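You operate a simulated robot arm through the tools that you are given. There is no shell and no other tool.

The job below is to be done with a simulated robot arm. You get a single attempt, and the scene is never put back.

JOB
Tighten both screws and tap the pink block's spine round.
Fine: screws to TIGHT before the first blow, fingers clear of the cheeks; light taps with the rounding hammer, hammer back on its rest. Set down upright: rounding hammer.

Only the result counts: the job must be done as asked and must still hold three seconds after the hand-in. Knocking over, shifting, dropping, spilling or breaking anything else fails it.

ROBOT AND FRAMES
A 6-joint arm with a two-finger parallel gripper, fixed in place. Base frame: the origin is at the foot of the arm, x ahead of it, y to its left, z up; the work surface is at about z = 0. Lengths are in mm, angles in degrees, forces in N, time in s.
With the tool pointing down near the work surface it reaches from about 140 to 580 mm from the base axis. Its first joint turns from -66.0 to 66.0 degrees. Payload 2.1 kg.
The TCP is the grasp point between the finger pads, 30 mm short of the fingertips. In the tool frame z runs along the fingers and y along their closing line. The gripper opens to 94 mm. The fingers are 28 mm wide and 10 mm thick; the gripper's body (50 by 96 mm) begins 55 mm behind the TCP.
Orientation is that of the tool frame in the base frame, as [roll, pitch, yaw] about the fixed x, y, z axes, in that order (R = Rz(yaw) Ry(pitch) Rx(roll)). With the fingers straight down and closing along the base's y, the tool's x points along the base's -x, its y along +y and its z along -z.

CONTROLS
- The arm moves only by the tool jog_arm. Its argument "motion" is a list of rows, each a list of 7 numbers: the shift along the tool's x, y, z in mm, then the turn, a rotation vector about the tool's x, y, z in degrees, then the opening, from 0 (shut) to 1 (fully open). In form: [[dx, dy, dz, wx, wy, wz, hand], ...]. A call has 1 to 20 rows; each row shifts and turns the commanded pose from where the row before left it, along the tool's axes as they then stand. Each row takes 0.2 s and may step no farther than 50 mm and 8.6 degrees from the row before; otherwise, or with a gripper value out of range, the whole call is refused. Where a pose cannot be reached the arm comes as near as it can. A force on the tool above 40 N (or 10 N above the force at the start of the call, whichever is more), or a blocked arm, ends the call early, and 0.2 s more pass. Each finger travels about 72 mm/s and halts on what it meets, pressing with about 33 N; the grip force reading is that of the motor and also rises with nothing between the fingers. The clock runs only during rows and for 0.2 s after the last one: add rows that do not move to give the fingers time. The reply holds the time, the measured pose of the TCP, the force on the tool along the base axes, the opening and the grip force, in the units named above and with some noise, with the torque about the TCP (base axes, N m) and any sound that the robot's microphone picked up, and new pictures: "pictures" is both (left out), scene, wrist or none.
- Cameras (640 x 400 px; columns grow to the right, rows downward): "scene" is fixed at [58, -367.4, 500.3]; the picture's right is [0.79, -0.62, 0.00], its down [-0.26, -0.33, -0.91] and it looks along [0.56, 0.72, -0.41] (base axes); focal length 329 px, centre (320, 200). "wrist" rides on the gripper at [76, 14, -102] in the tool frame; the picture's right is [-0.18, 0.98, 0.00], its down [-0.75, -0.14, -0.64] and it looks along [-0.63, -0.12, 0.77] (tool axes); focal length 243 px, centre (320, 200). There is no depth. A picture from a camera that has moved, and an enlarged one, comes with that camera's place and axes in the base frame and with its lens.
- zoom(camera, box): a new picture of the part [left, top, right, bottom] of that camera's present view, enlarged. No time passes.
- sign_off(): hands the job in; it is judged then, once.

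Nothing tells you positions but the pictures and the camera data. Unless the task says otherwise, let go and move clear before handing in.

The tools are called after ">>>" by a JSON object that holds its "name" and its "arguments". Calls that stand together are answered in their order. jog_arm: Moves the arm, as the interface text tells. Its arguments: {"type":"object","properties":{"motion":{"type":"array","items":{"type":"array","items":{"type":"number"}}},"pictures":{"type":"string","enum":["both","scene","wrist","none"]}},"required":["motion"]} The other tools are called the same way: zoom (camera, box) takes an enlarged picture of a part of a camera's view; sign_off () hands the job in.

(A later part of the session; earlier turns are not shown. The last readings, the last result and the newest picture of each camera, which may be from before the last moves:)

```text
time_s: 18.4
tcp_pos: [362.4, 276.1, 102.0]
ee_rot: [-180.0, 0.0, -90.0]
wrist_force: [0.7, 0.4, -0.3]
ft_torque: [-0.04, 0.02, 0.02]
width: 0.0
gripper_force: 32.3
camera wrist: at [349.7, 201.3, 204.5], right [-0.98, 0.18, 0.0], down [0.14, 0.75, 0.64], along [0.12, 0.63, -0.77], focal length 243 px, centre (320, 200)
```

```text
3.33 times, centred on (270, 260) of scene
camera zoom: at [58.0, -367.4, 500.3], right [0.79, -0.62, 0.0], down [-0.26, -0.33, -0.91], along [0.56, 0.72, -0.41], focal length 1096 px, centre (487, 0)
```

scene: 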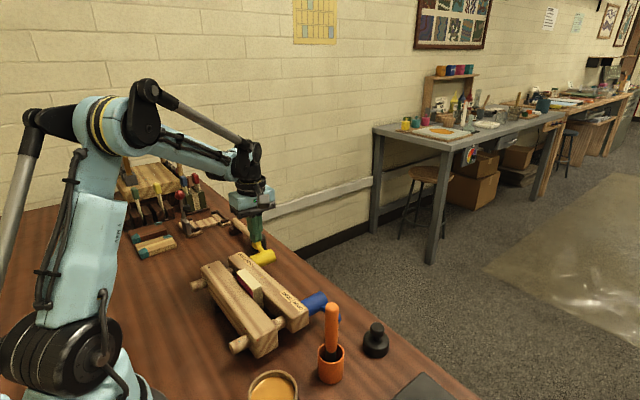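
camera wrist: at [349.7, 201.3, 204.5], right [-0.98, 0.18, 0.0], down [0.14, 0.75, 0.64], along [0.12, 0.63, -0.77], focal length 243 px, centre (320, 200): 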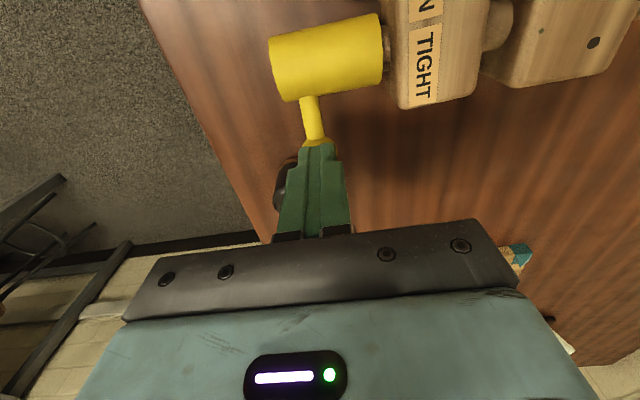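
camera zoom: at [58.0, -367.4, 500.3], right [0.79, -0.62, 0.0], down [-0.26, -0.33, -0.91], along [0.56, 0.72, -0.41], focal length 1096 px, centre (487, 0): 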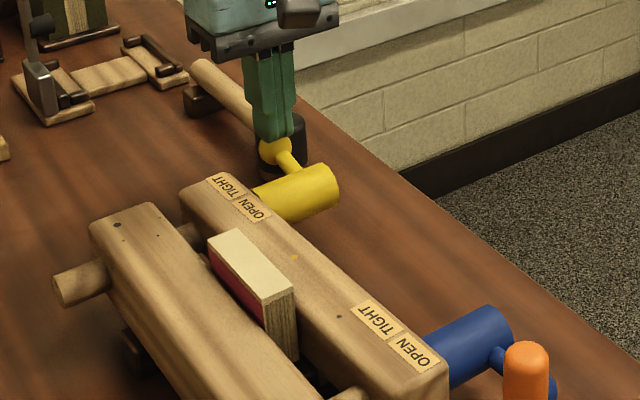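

The lever keeps turning down, now about 168° from open. I'll press further and check whether it stops near horizontal.

>>> {"name": "jog_arm", "arguments": {"motion": [[0, 0, 4, 0, 0, 0, 0], [0, 0, 3, 0, 0, 0, 0], [0, 0, 3, 0, 0, 0, 0]]}}

>>> {"name": "zoom", "arguments": {"camera": "scene", "box": [200, 200, 340, 320]}}

>>> {"name": "zoom", "arguments": {"camera": "wrist", "box": [180, 20, 460, 220]}}

```text
time_s: 19.2
tcp_pos: [364.0, 276.2, 97.0]
ee_rot: [180.0, -0.1, -89.9]
wrist_force: [-2.1, -2.3, 24.8]
ft_torque: [0.01, 0.03, -0.04]
width: 0.3
gripper_force: 33.4
stopped in row 3: the force on the tool passed its limit at 46 N (the readings are from after the stop); the commanded pose is now the measured one
camera wrist: at [349.7, 201.4, 197.6], right [-0.98, 0.18, 0.0], down [0.14, 0.75, 0.64], along [0.12, 0.63, -0.77], focal length 243 px, centre (320, 200)
```

scene: 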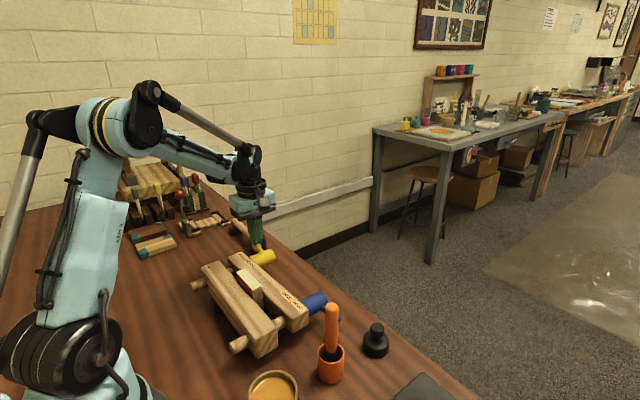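
wrist: 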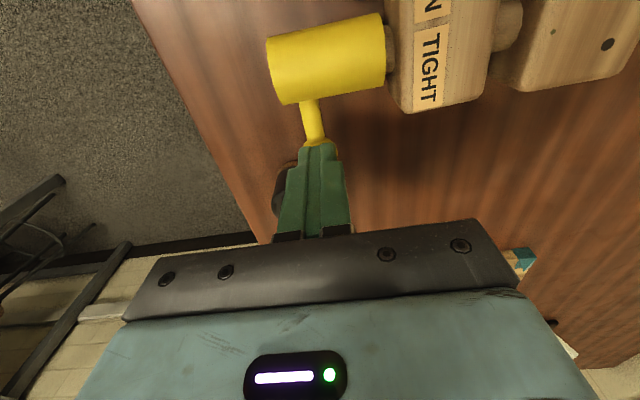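

```text
3.33 times, centred on (270, 260) of scene
camera zoom: at [57.9, -367.5, 500.3], right [0.79, -0.62, 0.0], down [-0.26, -0.33, -0.91], along [0.56, 0.72, -0.41], focal length 1096 px, centre (487, 0)
```

zoom: 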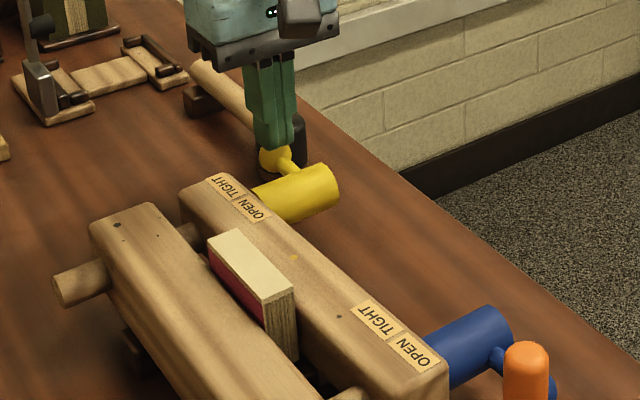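

```text
2.00 times, centred on (320, 120) of wrist
camera zoom: at [349.7, 201.4, 197.6], right [-0.98, 0.18, 0.0], down [0.14, 0.75, 0.64], along [0.12, 0.63, -0.77], focal length 485 px, centre (320, 360)
```

zoom: 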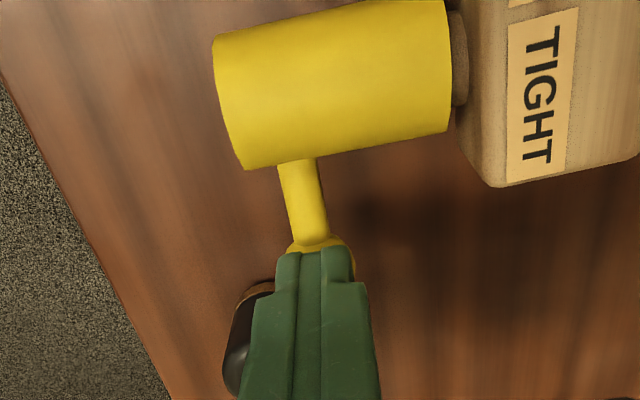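

The force rose to 46 N with the lever about horizontal on the TIGHT side, which looks like the end stop. I'll press once more gently to make sure it is seated, then lift clear and look.

>>> {"name": "jog_arm", "arguments": {"motion": [[0, 0, 1, 0, 0, 0, 0], [0, 0, 1, 0, 0, 0, 0], [0, 0, 1, 0, 0, 0, 0]], "pictures": "none"}}

>>> {"name": "jog_arm", "arguments": {"motion": [[0, 0, -20, 0, 0, 0, 0], [0, 0, -30, 0, 0, 0, 0], [0, 0, -30, 0, 0, 0, 0], [20, 0, -30, 0, 0, 0, 0], [30, 0, 0, 0, 0, 0, 0.5], [30, 0, 0, 0, 0, 0, 0.5]]}}

>>> {"name": "zoom", "arguments": {"camera": "scene", "box": [200, 200, 340, 320]}}

>>> {"name": "zoom", "arguments": {"camera": "wrist", "box": [180, 20, 460, 220]}}

```text
time_s: 19.7
tcp_pos: [362.6, 276.6, 95.1]
ee_rot: [-180.0, 0.0, -90.1]
wrist_force: [-1.7, -1.3, 23.1]
ft_torque: [0.04, 0.03, -0.01]
width: 0.2
gripper_force: 33.0
stopped in row 2: the force on the tool passed its limit at 43 N (the readings are from after the stop); the commanded pose is now the measured one
```

```text
time_s: 21.1
tcp_pos: [364.0, 195.8, 204.6]
ee_rot: [180.0, 0.1, -89.9]
wrist_force: [-0.4, -0.4, 0.2]
ft_torque: [-0.02, 0.01, -0.01]
width: 47.1
gripper_force: 0.1
camera wrist: at [349.8, 121.0, 306.4], right [-0.98, 0.18, 0.0], down [0.14, 0.75, 0.64], along [0.12, 0.63, -0.77], focal length 243 px, centre (320, 200)
```

scene: 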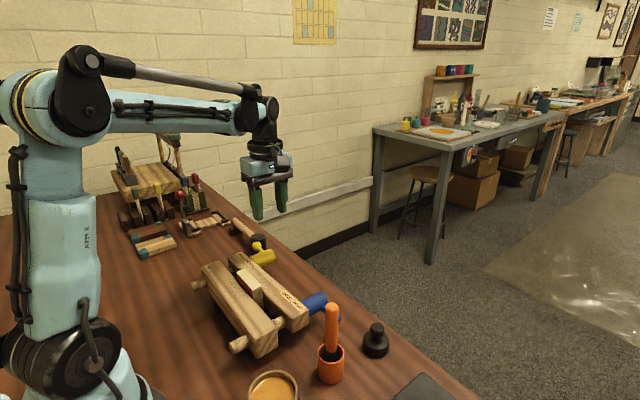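
wrist: 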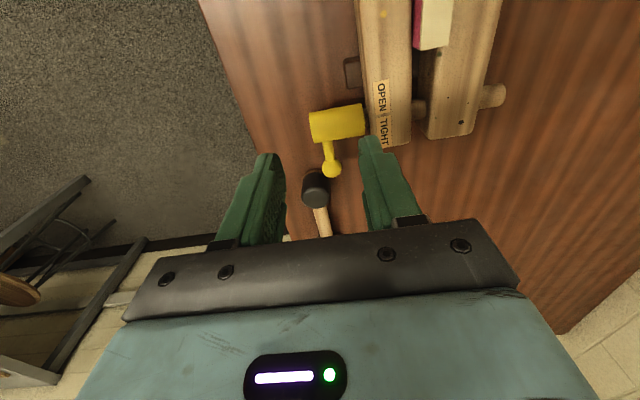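

```text
3.33 times, centred on (270, 260) of scene
camera zoom: at [58.0, -367.4, 500.3], right [0.79, -0.62, 0.0], down [-0.26, -0.33, -0.91], along [0.56, 0.72, -0.41], focal length 1096 px, centre (487, 0)
```

zoom: 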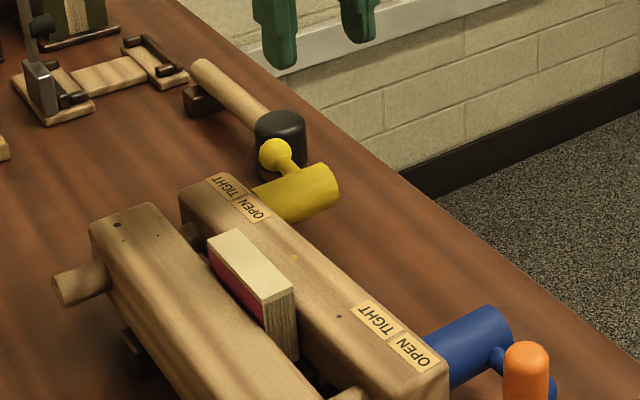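

```text
2.00 times, centred on (320, 120) of wrist
camera zoom: at [349.8, 121.0, 306.4], right [-0.98, 0.18, 0.0], down [0.14, 0.75, 0.64], along [0.12, 0.63, -0.77], focal length 485 px, centre (320, 360)
```

zoom: 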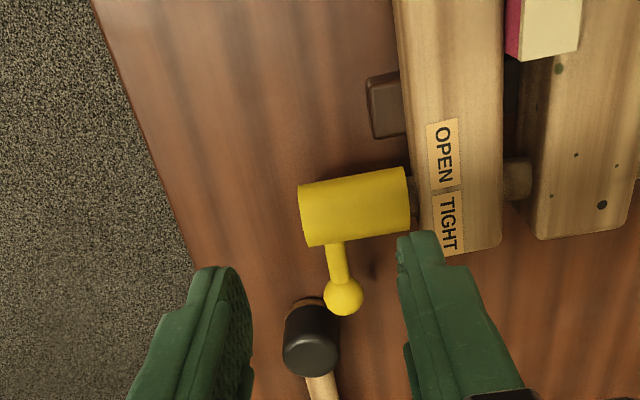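

Yellow is against its stop on the TIGHT side. The brush in the orange pot reaches to about (311,−70,145), so I'll stay high while I move over to the blue ball.

>>> {"name": "jog_arm", "arguments": {"motion": [[43, 0, 0, 0, 0, 0, 0.5], [43, 0, 0, 0, 0, 0, 0.5], [43, 0, 0, 0, 0, 0, 0.5], [43, -2, 0, 0, 0, 0, 0.5], [40, -2, 0, 0, 0, 0, 0.5], [0, 0, 0, 0, 0, 0, 0.5]]}}

>>> {"name": "zoom", "arguments": {"camera": "scene", "box": [230, 200, 410, 340]}}

>>> {"name": "zoom", "arguments": {"camera": "wrist", "box": [180, 20, 460, 220]}}

```text
time_s: 22.5
tcp_pos: [369.0, -15.2, 203.1]
ee_rot: [179.9, 0.1, -89.9]
wrist_force: [0.1, 0.4, 0.1]
ft_torque: [0.03, 0.03, 0.0]
width: 47.0
gripper_force: 0.0
camera wrist: at [354.3, -90.6, 305.6], right [-0.98, 0.18, 0.0], down [0.14, 0.75, 0.64], along [0.12, 0.63, -0.77], focal length 243 px, centre (320, 200)
```

scene: 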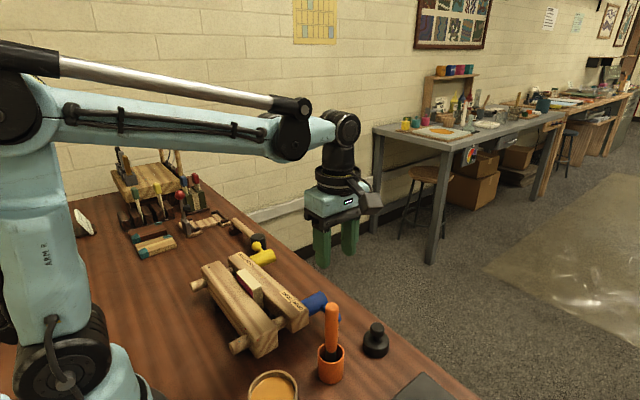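
wrist: 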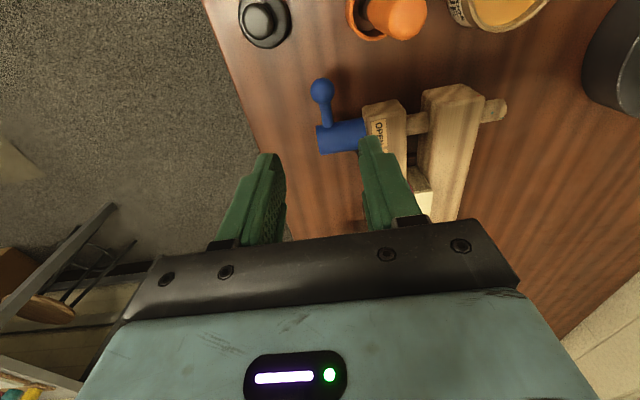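

```text
2.86 times, centred on (320, 270) of scene
camera zoom: at [58.0, -367.4, 500.3], right [0.79, -0.62, 0.0], down [-0.26, -0.33, -0.91], along [0.56, 0.72, -0.41], focal length 940 px, centre (320, 0)
```

zoom: 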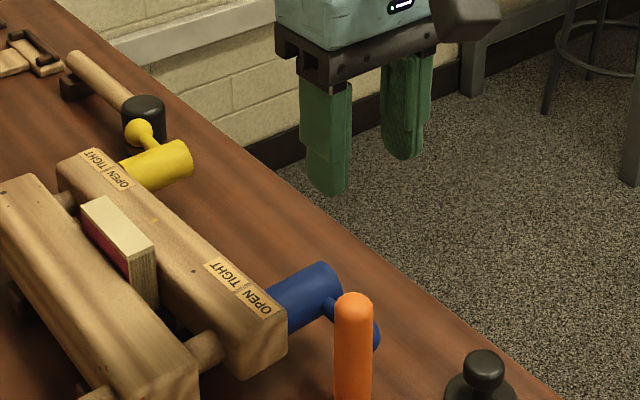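

```text
2.00 times, centred on (320, 120) of wrist
camera zoom: at [354.3, -90.6, 305.6], right [-0.98, 0.18, 0.0], down [0.14, 0.75, 0.64], along [0.12, 0.63, -0.77], focal length 485 px, centre (320, 360)
```

zoom: 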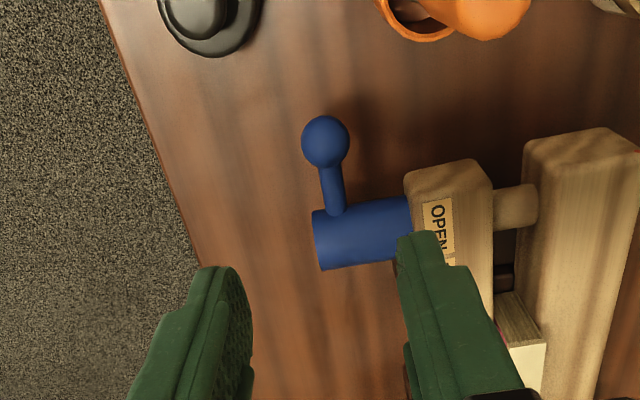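

The blue ball is near (365,−20,53), with its axis near y≈30. I'll come down above it and check alignment before gripping.

>>> {"name": "jog_arm", "arguments": {"motion": [[7, 4, 20, 0, 0, 0, 0.45], [0, 0, 40, 0, 0, 0, 0.45], [0, 0, 40, 0, 0, 0, 0.45], [0, 0, 0, 0, 0, 0, 0.45]]}}

>>> {"name": "zoom", "arguments": {"camera": "wrist", "box": [180, 20, 460, 220]}}

>>> {"name": "zoom", "arguments": {"camera": "scene", "box": [250, 190, 430, 330]}}

```text
time_s: 23.5
tcp_pos: [363.6, -21.7, 103.6]
ee_rot: [-180.0, 0.1, -90.0]
wrist_force: [0.3, -0.2, 0.5]
ft_torque: [0.01, -0.04, 0.02]
width: 42.3
gripper_force: 0.0
camera wrist: at [349.0, -96.9, 205.3], right [-0.98, 0.18, 0.0], down [0.14, 0.75, 0.64], along [0.12, 0.63, -0.77], focal length 243 px, centre (320, 200)
```

scene: 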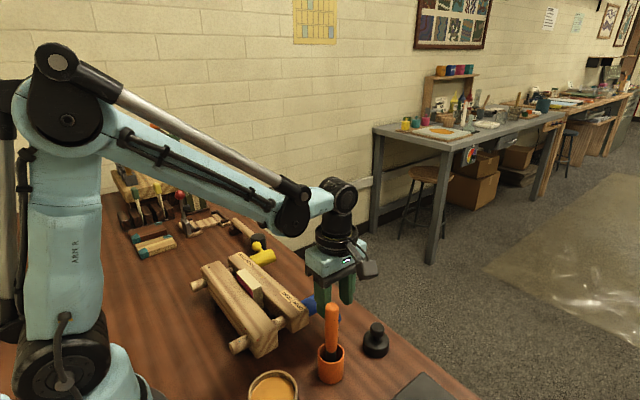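
wrist: 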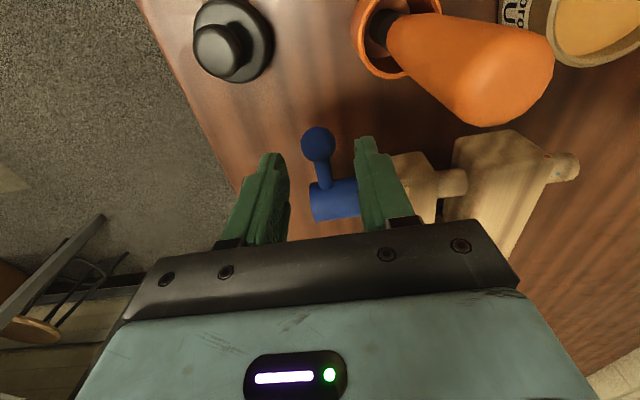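

```text
2.00 times, centred on (320, 120) of wrist
camera zoom: at [349.0, -96.9, 205.3], right [-0.98, 0.18, 0.0], down [0.14, 0.75, 0.64], along [0.12, 0.63, -0.77], focal length 485 px, centre (320, 360)
```

zoom: 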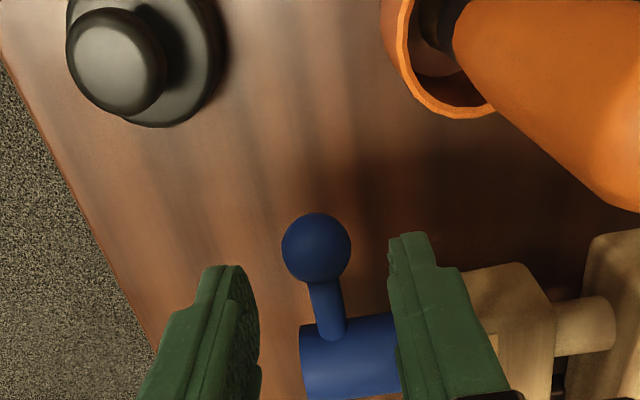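

```text
2.86 times, centred on (340, 260) of scene
camera zoom: at [58.0, -367.4, 500.3], right [0.79, -0.62, 0.0], down [-0.26, -0.33, -0.91], along [0.56, 0.72, -0.41], focal length 940 px, centre (263, 29)
```

zoom: 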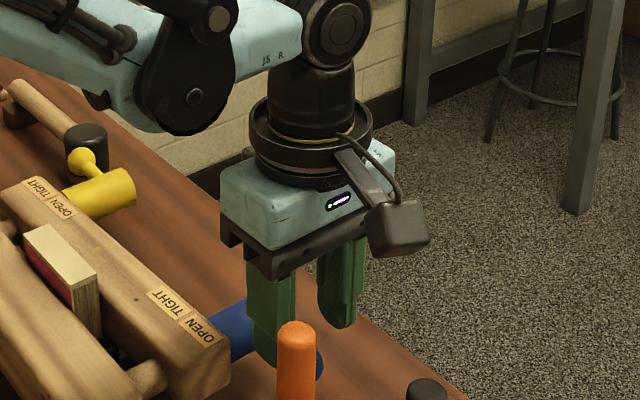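

The ball is centred and the brush is clear. I'll go down about 50 mm, grip deeper this time, and start the lift.

>>> {"name": "jog_arm", "arguments": {"motion": [[1, -0.5, 25, 0, 0, 0, 0.45], [0, 0, 25, 0, 0, 0, 0.45], [0, 0, 0, 0, 0, 0, 0.45], [0, 0, 0, 0, 0, 0, 0.1], [0, 0, 0, 0, 0, 0, 0.1], [0, 0, 0, 0, 0, 0, 0.1]], "pictures": "wrist"}}

>>> {"name": "zoom", "arguments": {"camera": "wrist", "box": [180, 20, 460, 220]}}

```text
time_s: 24.9
tcp_pos: [365.6, -24.1, 54.1]
ee_rot: [-180.0, 0.0, -90.1]
wrist_force: [13.8, 0.5, -12.2]
ft_torque: [-0.72, -0.09, -0.08]
width: 24.2
gripper_force: 45.4
camera wrist: at [350.3, -98.3, 155.5], right [-0.98, 0.18, 0.0], down [0.14, 0.75, 0.64], along [0.12, 0.63, -0.77], focal length 243 px, centre (320, 200)
```

wrist: 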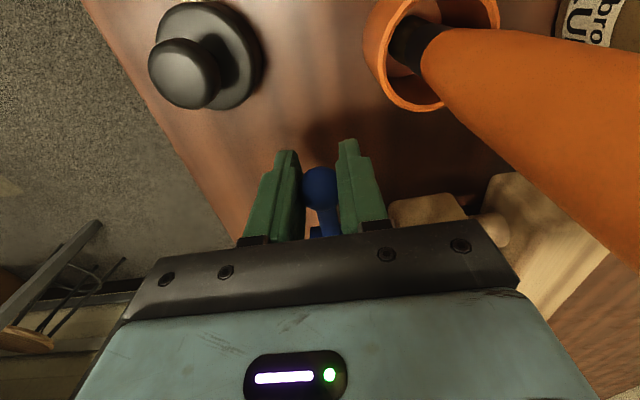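

```text
2.00 times, centred on (320, 120) of wrist
camera zoom: at [350.3, -98.3, 155.5], right [-0.98, 0.18, 0.0], down [0.14, 0.75, 0.64], along [0.12, 0.63, -0.77], focal length 485 px, centre (320, 360)
```

zoom: 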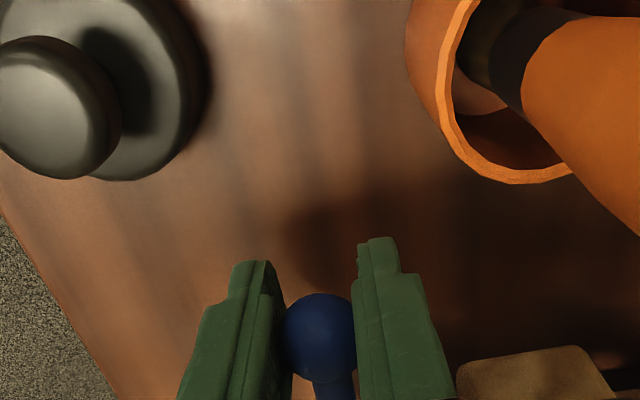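

The blue ball is gripped at 24.2 mm. I'll lift it along the arc in small steps.

>>> {"name": "jog_arm", "arguments": {"motion": [[-0.2, -0.6, -4.36, 0, 0, 0, 0.1], [-0.56, 0, -4.32, 0, 0, 0, 0.1], [-0.95, 0, -4.27, 0, 0, 0, 0.1], [-1.3, 0, -4.15, 0, 0, 0, 0.1], [-1.67, 0, -4.02, 0, 0, 0, 0.1], [-2.0, 0, -3.88, 0, 0, 0, 0.1], [-2.34, 0, -3.7, 0, 0, 0, 0.1], [-2.66, 0, -3.44, 0, 0, 0, 0.1]]}}

>>> {"name": "zoom", "arguments": {"camera": "wrist", "box": [180, 20, 460, 220]}}

>>> {"name": "zoom", "arguments": {"camera": "scene", "box": [250, 190, 430, 330]}}

```text
time_s: 26.7
tcp_pos: [364.7, -12.3, 86.2]
ee_rot: [-180.0, -0.3, -90.2]
wrist_force: [1.1, -12.6, -19.7]
ft_torque: [-1.29, 0.01, -0.02]
width: 24.3
gripper_force: 45.1
camera wrist: at [350.1, -87.3, 188.6], right [-0.98, 0.19, 0.0], down [0.14, 0.76, 0.64], along [0.12, 0.63, -0.77], focal length 243 px, centre (320, 200)
```

scene: 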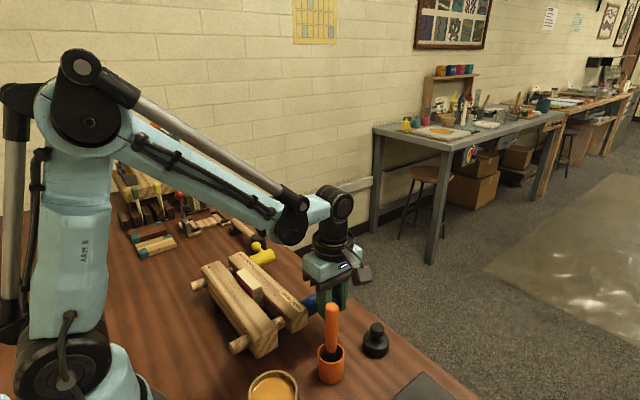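
wrist: 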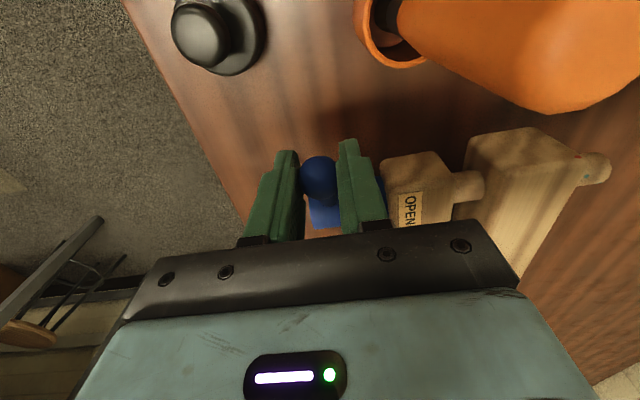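

```text
2.00 times, centred on (320, 120) of wrist
camera zoom: at [350.1, -87.3, 188.6], right [-0.98, 0.19, 0.0], down [0.14, 0.76, 0.64], along [0.12, 0.63, -0.77], focal length 485 px, centre (320, 360)
```

zoom: 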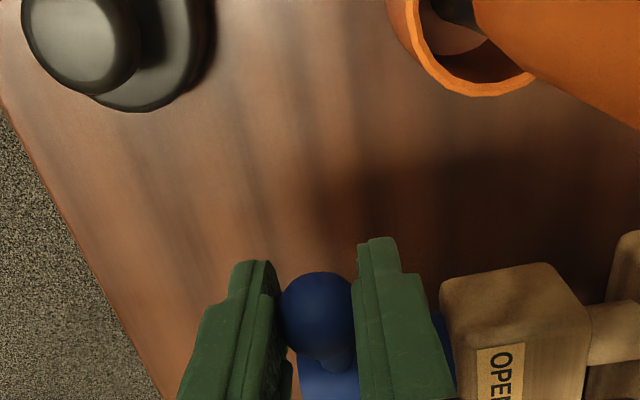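

```text
2.86 times, centred on (340, 260) of scene
camera zoom: at [58.0, -367.4, 500.3], right [0.79, -0.62, 0.0], down [-0.26, -0.33, -0.91], along [0.56, 0.72, -0.41], focal length 940 px, centre (263, 29)
```

zoom: 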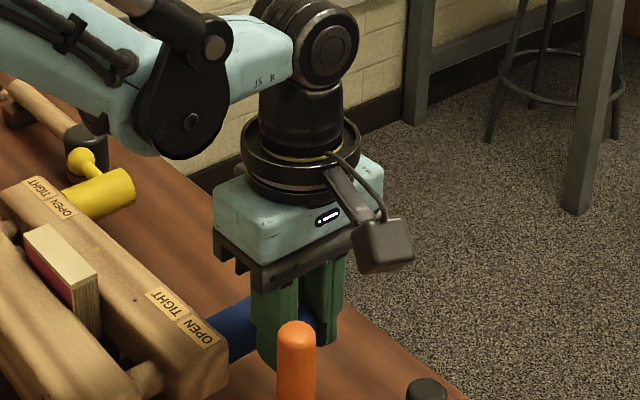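

It's holding better this time. I'll continue up to about 65°.

>>> {"name": "jog_arm", "arguments": {"motion": [[-2.95, 0.3, -3.21, 0, 0, 0, 0.1], [-3.21, 0.3, -2.95, 0, 0, 0, 0.1], [-3.46, 0.3, -2.66, 0, 0, 0, 0.1], [-3.68, 0.3, -2.34, 0, 0, 0, 0.1], [-3.87, 0.3, -2.0, 0, 0, 0, 0.1]]}}

>>> {"name": "zoom", "arguments": {"camera": "wrist", "box": [180, 20, 460, 220]}}

>>> {"name": "zoom", "arguments": {"camera": "scene", "box": [250, 190, 430, 330]}}

```text
time_s: 27.9
tcp_pos: [364.0, 2.7, 99.7]
ee_rot: [-179.8, -0.7, -90.2]
wrist_force: [14.7, -28.9, 3.6]
ft_torque: [-1.41, -0.26, -0.02]
width: 24.3
gripper_force: 45.5
camera wrist: at [349.3, -71.0, 203.3], right [-0.98, 0.19, 0.0], down [0.14, 0.76, 0.63], along [0.12, 0.62, -0.77], focal length 243 px, centre (320, 200)
```

scene: 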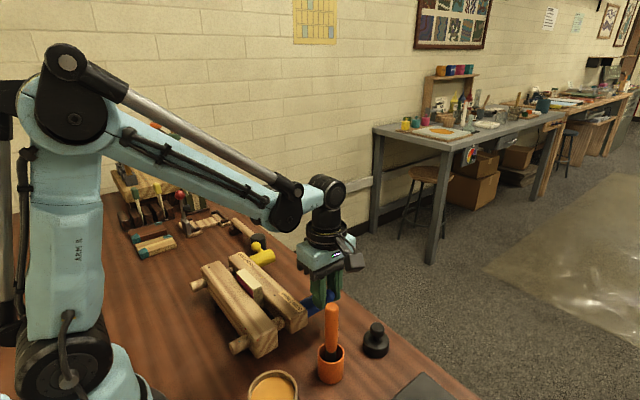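
wrist: 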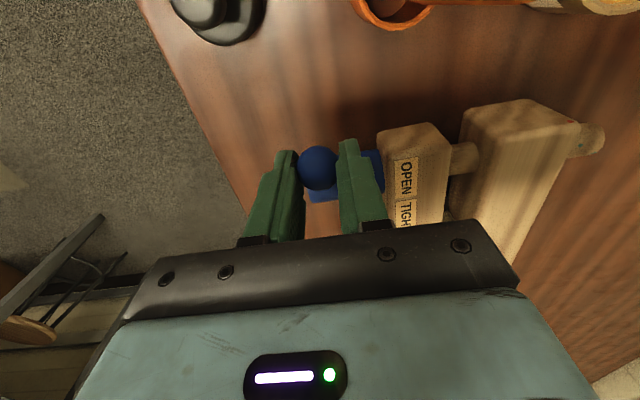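

```text
2.00 times, centred on (320, 120) of wrist
camera zoom: at [349.3, -71.0, 203.3], right [-0.98, 0.19, 0.0], down [0.14, 0.76, 0.63], along [0.12, 0.62, -0.77], focal length 485 px, centre (320, 360)
```

zoom: 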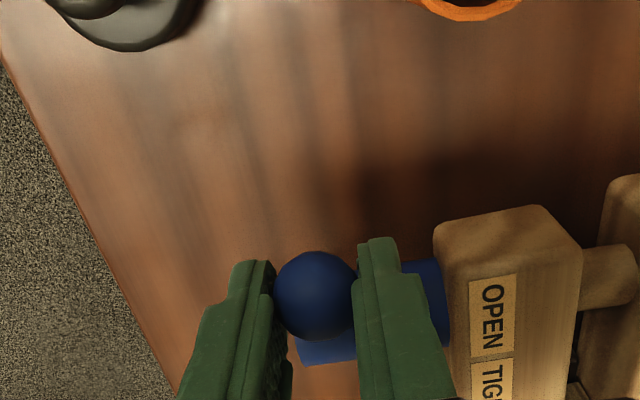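

```text
2.86 times, centred on (340, 260) of scene
camera zoom: at [58.0, -367.4, 500.3], right [0.79, -0.62, 0.0], down [-0.26, -0.33, -0.91], along [0.56, 0.72, -0.41], focal length 940 px, centre (263, 29)
```

zoom: 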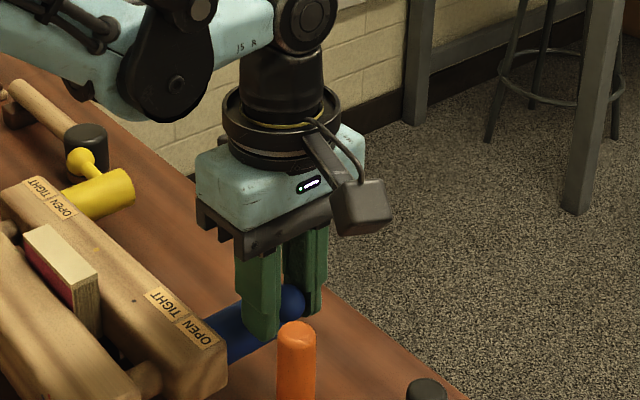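

The lever is at about 50°, with force near the grip limit. I'll switch to pushing from the −y side, as with yellow.

>>> {"name": "jog_arm", "arguments": {"motion": [[0, 0, 0, 0, 0, 0, 0.5], [0, 0, 0, 0, 0, 0, 0.5], [22, 0, 0, 0, 0, 0, 0.5], [20, 0, -4, 0, 0, 0, 0.5], [0, 0, 0, 0, 0, 0, 0.0], [0, 0, 0, 0, 0, 0, 0.0], [0, 0, 0, 0, 0, 0, 0.0], [-5, 0, 0, 0, 0, 0, 0], [-5, 0, 0, 0, 0, 0, 0], [-3.4, 0, -2.2, 0, 0, 0, 0], [-3.4, 0, -2.2, 0, 0, 0, 0], [-3.85, 0, -2.0, 0, 0, 0, 0], [-3.85, 0, -2.0, 0, 0, 0, 0], [-4.2, 0, -1.5, 0, 0, 0, 0], [-4.2, 0, -1.5, 0, 0, 0, 0]]}}

>>> {"name": "zoom", "arguments": {"camera": "scene", "box": [250, 190, 430, 330]}}

>>> {"name": "zoom", "arguments": {"camera": "wrist", "box": [180, 20, 460, 220]}}

```text
time_s: 31.1
tcp_pos: [363.5, -4.4, 114.9]
ee_rot: [-180.0, 0.0, -90.1]
wrist_force: [0.8, -1.5, 1.6]
ft_torque: [-0.03, 0.03, 0.03]
width: 0.0
gripper_force: 33.4
camera wrist: at [349.0, -78.7, 217.3], right [-0.98, 0.18, 0.0], down [0.14, 0.75, 0.64], along [0.12, 0.63, -0.77], focal length 243 px, centre (320, 200)
```

scene: 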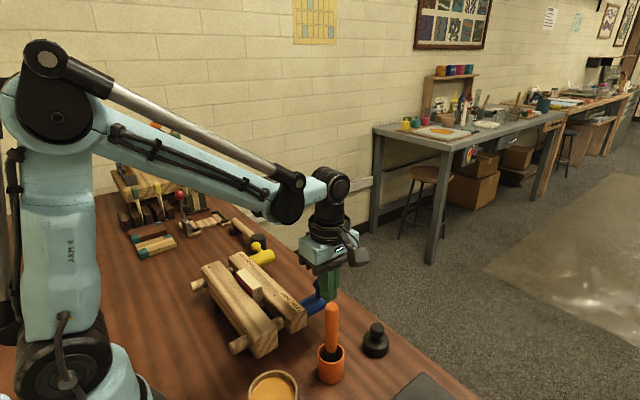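
wrist: 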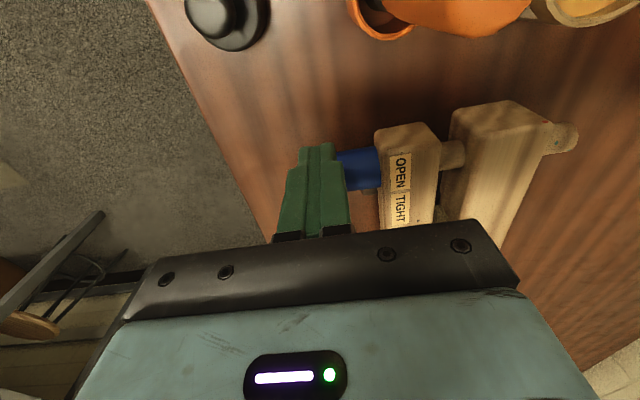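

```text
2.86 times, centred on (340, 260) of scene
camera zoom: at [58.0, -367.4, 500.3], right [0.79, -0.62, 0.0], down [-0.26, -0.33, -0.91], along [0.56, 0.72, -0.41], focal length 940 px, centre (263, 29)
```

zoom: 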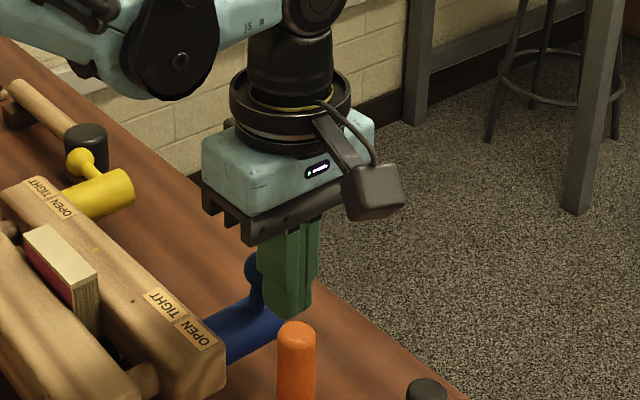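

```text
2.00 times, centred on (320, 120) of wrist
camera zoom: at [349.0, -78.7, 217.3], right [-0.98, 0.18, 0.0], down [0.14, 0.75, 0.64], along [0.12, 0.63, -0.77], focal length 485 px, centre (320, 360)
```

zoom: 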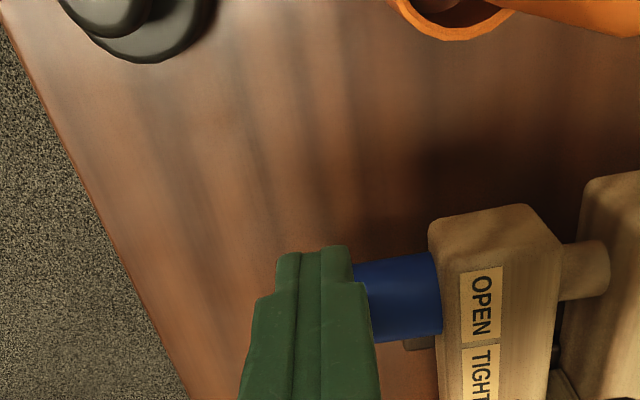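

The blue lever is near vertical. I'll keep pushing it over toward +y.

>>> {"name": "jog_arm", "arguments": {"motion": [[-4.4, 0.2, -0.5, 0, 0, 0, 0], [-4.45, 0.2, 0, 0, 0, 0, 0], [-4.45, 0.2, 0, 0, 0, 0, 0], [-4.4, 0.2, 0.7, 0, 0, 0, 0], [-4.4, 0.2, 0.8, 0, 0, 0, 0], [-4.2, 0.2, 1.5, 0, 0, 0, 0], [-4.2, 0.2, 1.5, 0, 0, 0, 0], [-3.85, 0.2, 2.2, 0, 0, 0, 0], [-3.85, 0.2, 2.2, 0, 0, 0, 0], [-3.4, 0.2, 1.2, 0, 0, 0, 0], [-3.4, 0, 1.2, 0, 0, 0, 0], [-3, 0, 0, 0, 0, 0, 0], [-3, 0, 0, 0, 0, 0, 0]]}}

>>> {"name": "zoom", "arguments": {"camera": "scene", "box": [250, 190, 430, 330]}}

>>> {"name": "zoom", "arguments": {"camera": "wrist", "box": [180, 20, 460, 220]}}

```text
time_s: 33.9
tcp_pos: [360.4, 49.1, 103.4]
ee_rot: [180.0, 0.0, -90.0]
wrist_force: [-0.5, -0.1, 0.2]
ft_torque: [0.0, 0.02, -0.02]
width: 0.0
gripper_force: 32.8
camera wrist: at [347.3, -26.5, 206.4], right [-0.98, 0.18, 0.0], down [0.14, 0.75, 0.64], along [0.12, 0.63, -0.77], focal length 243 px, centre (320, 200)
```

scene: 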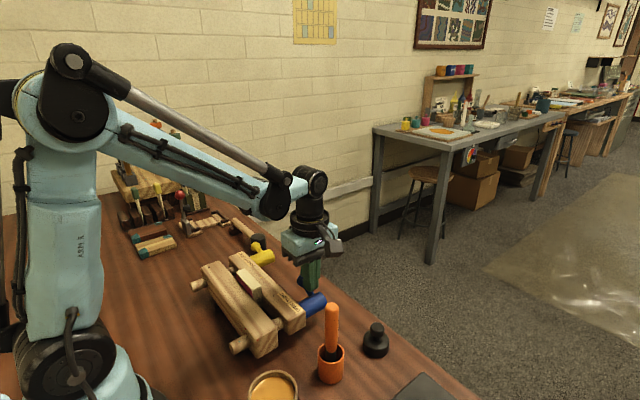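
wrist: 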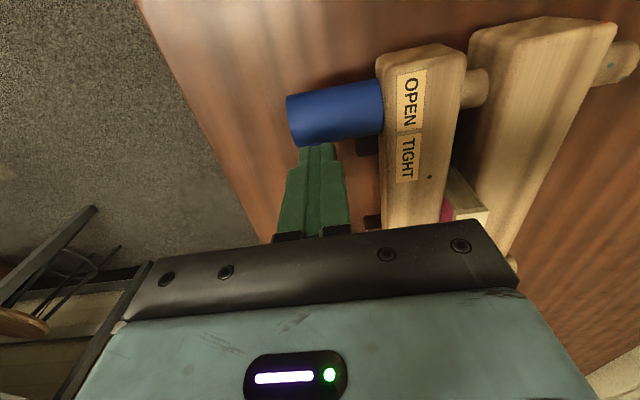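

```text
2.86 times, centred on (340, 260) of scene
camera zoom: at [58.0, -367.4, 500.3], right [0.79, -0.62, 0.0], down [-0.26, -0.33, -0.91], along [0.56, 0.72, -0.41], focal length 940 px, centre (263, 29)
```

zoom: 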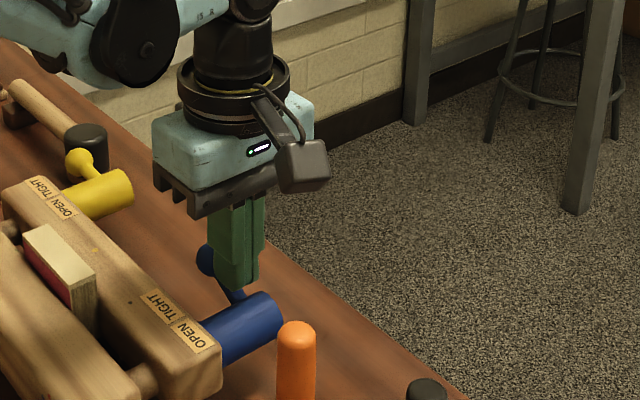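

```text
2.00 times, centred on (320, 120) of wrist
camera zoom: at [347.3, -26.5, 206.4], right [-0.98, 0.18, 0.0], down [0.14, 0.75, 0.64], along [0.12, 0.63, -0.77], focal length 485 px, centre (320, 360)
```

zoom: 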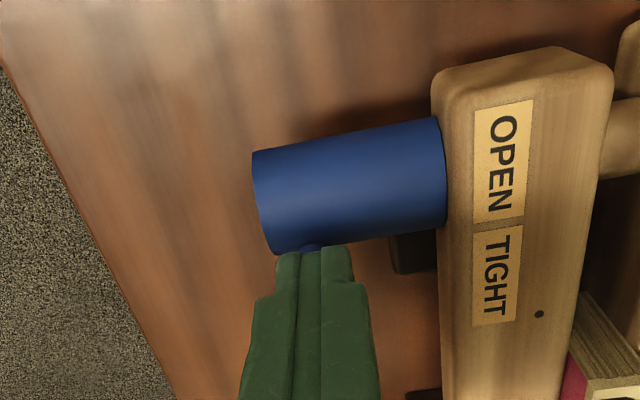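

Same configuration as yellow was at this point. I'll lift, shift over the ball and press down to the stop.

>>> {"name": "jog_arm", "arguments": {"motion": [[2, 0, -15, 0, 0, 0, 0], [0, 0, -15, 0, 0, 0, 0], [-15, 0, 0, 0, 0, 0, 0], [-15, 0, 0, 0, 0, 0, 0], [0, 0, 0, 0, 0, 0, 0]]}}

>>> {"name": "zoom", "arguments": {"camera": "scene", "box": [250, 190, 430, 330]}}

>>> {"name": "zoom", "arguments": {"camera": "wrist", "box": [180, 20, 460, 220]}}

```text
time_s: 35.1
tcp_pos: [361.3, 76.1, 133.4]
ee_rot: [-180.0, 0.1, -90.0]
wrist_force: [1.1, 0.7, 0.5]
ft_torque: [0.0, 0.0, 0.03]
width: 0.0
gripper_force: 33.0
camera wrist: at [347.4, 0.5, 236.1], right [-0.98, 0.18, 0.0], down [0.14, 0.75, 0.64], along [0.12, 0.63, -0.77], focal length 243 px, centre (320, 200)
```

scene: 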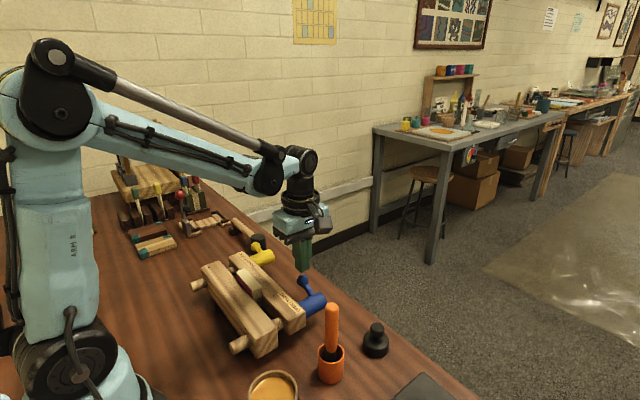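
wrist: 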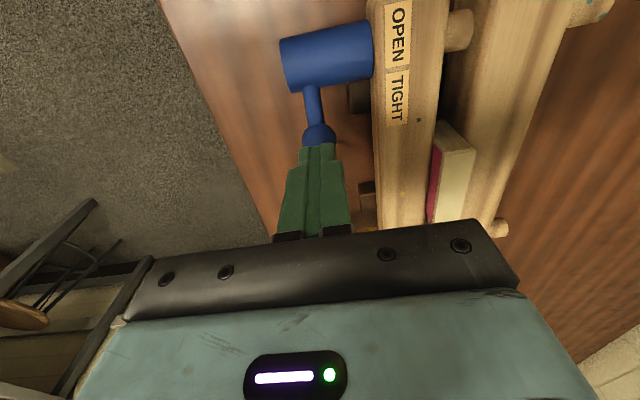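

```text
2.86 times, centred on (340, 260) of scene
camera zoom: at [58.0, -367.4, 500.3], right [0.79, -0.62, 0.0], down [-0.26, -0.33, -0.91], along [0.56, 0.72, -0.41], focal length 940 px, centre (263, 29)
```

zoom: 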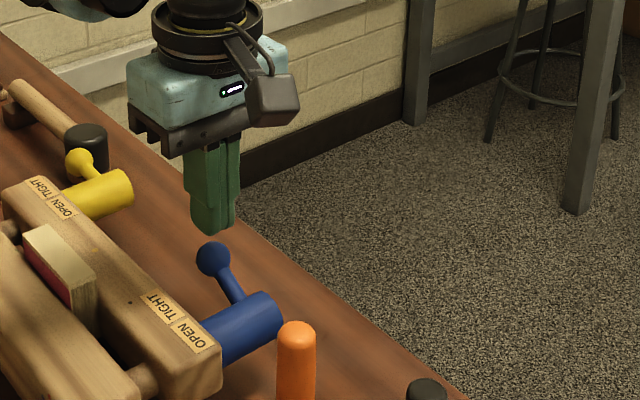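

```text
2.00 times, centred on (320, 120) of wrist
camera zoom: at [347.4, 0.5, 236.1], right [-0.98, 0.18, 0.0], down [0.14, 0.75, 0.64], along [0.12, 0.63, -0.77], focal length 485 px, centre (320, 360)
```

zoom: 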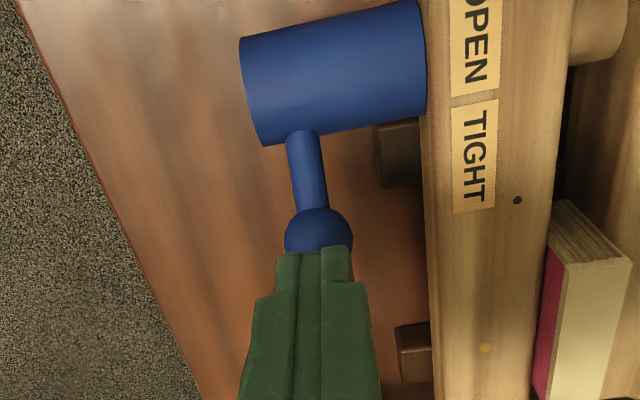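

The ball sits directly under the fingertips. Pressing down to the stop.

>>> {"name": "jog_arm", "arguments": {"motion": [[-1, 0.5, 5, 0, 0, 0, 0], [0, 0, 5, 0, 0, 0, 0], [0, 0, 4, 0, 0, 0, 0], [-0.5, 0, 4, 0, 0, 0, 0], [-0.5, 0, 4, 0, 0, 0, 0], [-0.5, 0, 4, 0, 0, 0, 0], [-0.5, 0, 4, 0, 0, 0, 0], [0, 0, 3, 0, 0, 0, 0], [0, 0, 2, 0, 0, 0, 0], [0, 0, 2, 0, 0, 0, 0], [0, 0, 2, 0, 0, 0, 0], [0, 0, 2, 0, 0, 0, 0]]}}

>>> {"name": "zoom", "arguments": {"camera": "scene", "box": [250, 190, 430, 330]}}

```text
time_s: 37.7
tcp_pos: [361.2, 79.6, 94.6]
ee_rot: [179.9, 0.1, -90.0]
wrist_force: [-1.2, -0.5, 25.0]
ft_torque: [0.1, 0.02, -0.04]
width: 0.0
gripper_force: 32.9
stopped in row 12: the force on the tool passed its limit at 44 N (the readings are from after the stop); the commanded pose is now the measured one
camera wrist: at [347.0, 3.9, 197.5], right [-0.98, 0.18, 0.0], down [0.14, 0.75, 0.64], along [0.12, 0.63, -0.77], focal length 243 px, centre (320, 200)
```

scene: 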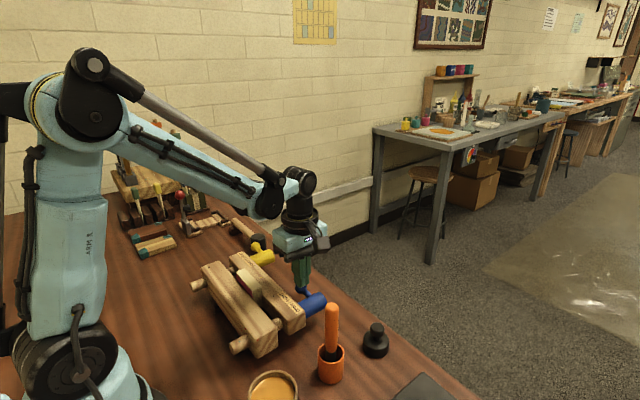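
wrist: 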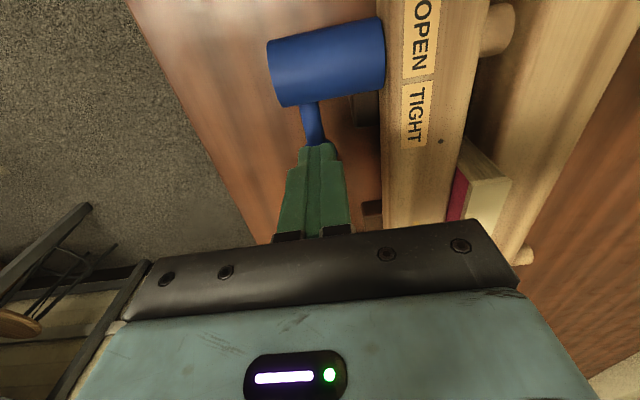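

```text
2.86 times, centred on (340, 260) of scene
camera zoom: at [57.9, -367.4, 500.3], right [0.79, -0.62, 0.0], down [-0.26, -0.33, -0.91], along [0.56, 0.72, -0.41], focal length 940 px, centre (263, 29)
```

zoom: 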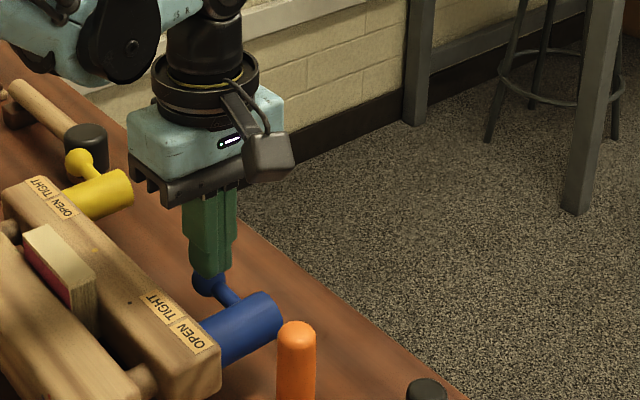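

The blue screw stopped at 44 N at the same height as yellow. I'll lift away and inspect the clamped block and both levers from above.

>>> {"name": "jog_arm", "arguments": {"motion": [[0, 0, -30, 0, 0, 0, 0], [0, 0, -40, 0, 0, 0, 0], [-20, 10, -40, 0, 0, 0, 0], [-20, 20, -30, 0, 0, 0, 0.5], [0, 0, 0, 0, 0, 0, 0.5]]}}

>>> {"name": "zoom", "arguments": {"camera": "wrist", "box": [220, 0, 480, 180]}}

>>> {"name": "zoom", "arguments": {"camera": "scene", "box": [180, 210, 350, 360]}}

```text
time_s: 38.9
tcp_pos: [331.4, 118.1, 237.1]
ee_rot: [180.0, 0.2, -90.1]
wrist_force: [0.6, 0.0, -0.4]
ft_torque: [0.03, 0.01, -0.03]
width: 46.7
gripper_force: 0.0
camera wrist: at [316.6, 43.5, 338.3], right [-0.98, 0.18, 0.0], down [0.14, 0.75, 0.64], along [0.12, 0.63, -0.77], focal length 243 px, centre (320, 200)
```

scene: 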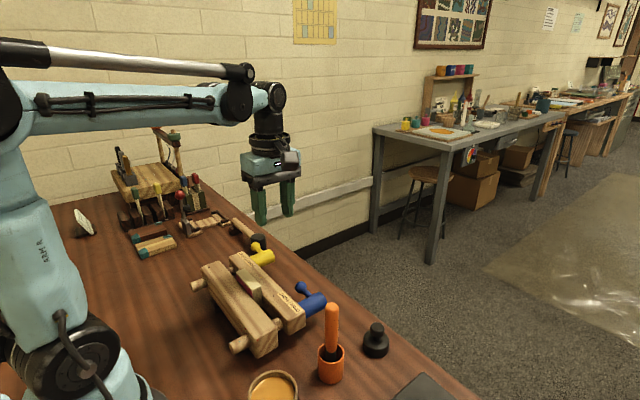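
wrist: 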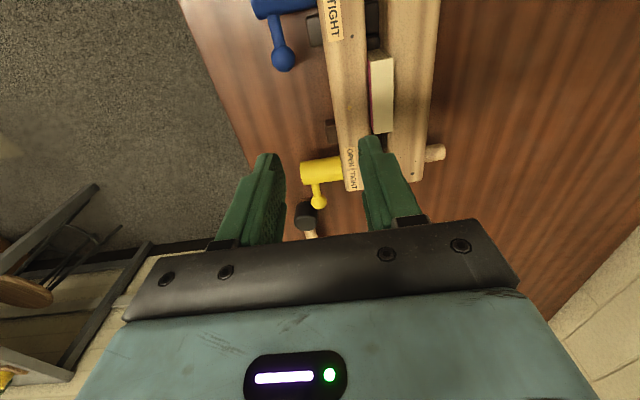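

```text
2.22 times, centred on (350, 90) of wrist
camera zoom: at [316.6, 43.5, 338.3], right [-0.98, 0.18, 0.0], down [0.14, 0.75, 0.64], along [0.12, 0.63, -0.77], focal length 539 px, centre (253, 444)
```

zoom: 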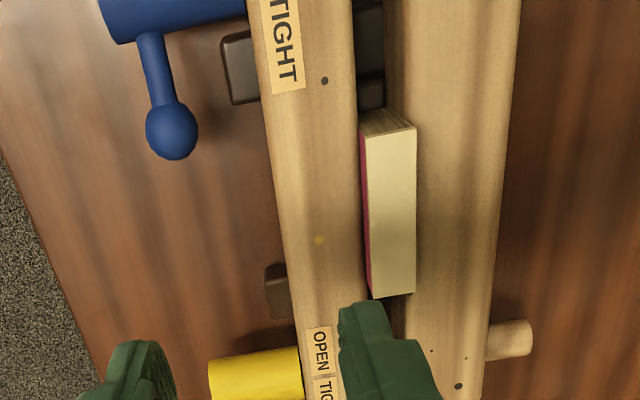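

```text
2.67 times, centred on (265, 285) of scene
camera zoom: at [58.0, -367.4, 500.3], right [0.79, -0.62, 0.0], down [-0.26, -0.33, -0.91], along [0.56, 0.72, -0.41], focal length 877 px, centre (467, -27)
```

zoom: 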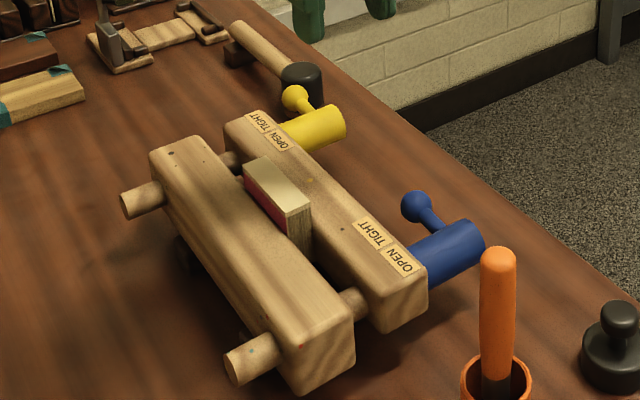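

>>> {"name": "zoom", "arguments": {"camera": "scene", "box": [240, 225, 340, 320]}}

>>> {"name": "zoom", "arguments": {"camera": "wrist", "box": [240, 0, 360, 80]}}

>>> {"name": "zoom", "arguments": {"camera": "wrist", "box": [280, 140, 360, 215]}}

```text
4.21 times, centred on (290, 272) of scene
camera zoom: at [58.0, -367.4, 500.3], right [0.79, -0.62, 0.0], down [-0.26, -0.33, -0.91], along [0.56, 0.72, -0.41], focal length 1385 px, centre (446, -105)
```

zoom: 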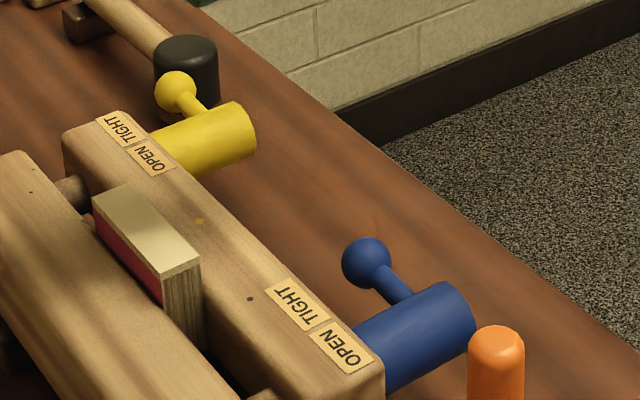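

```text
5.00 times, centred on (300, 40) of wrist
camera zoom: at [316.6, 43.5, 338.3], right [-0.98, 0.18, 0.0], down [0.14, 0.75, 0.64], along [0.12, 0.63, -0.77], focal length 1213 px, centre (420, 1000)
```

zoom: 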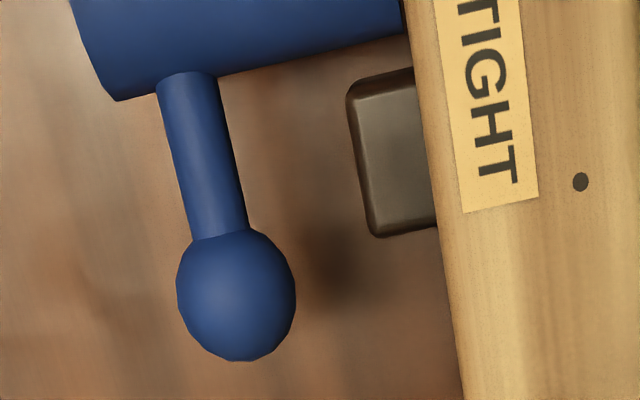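

```text
5.33 times, centred on (320, 178) of wrist
camera zoom: at [316.6, 43.5, 338.3], right [-0.98, 0.18, 0.0], down [0.14, 0.75, 0.64], along [0.12, 0.63, -0.77], focal length 1294 px, centre (320, 320)
```

zoom: 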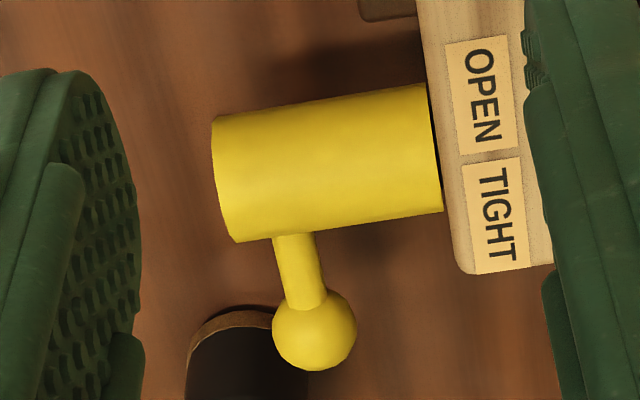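

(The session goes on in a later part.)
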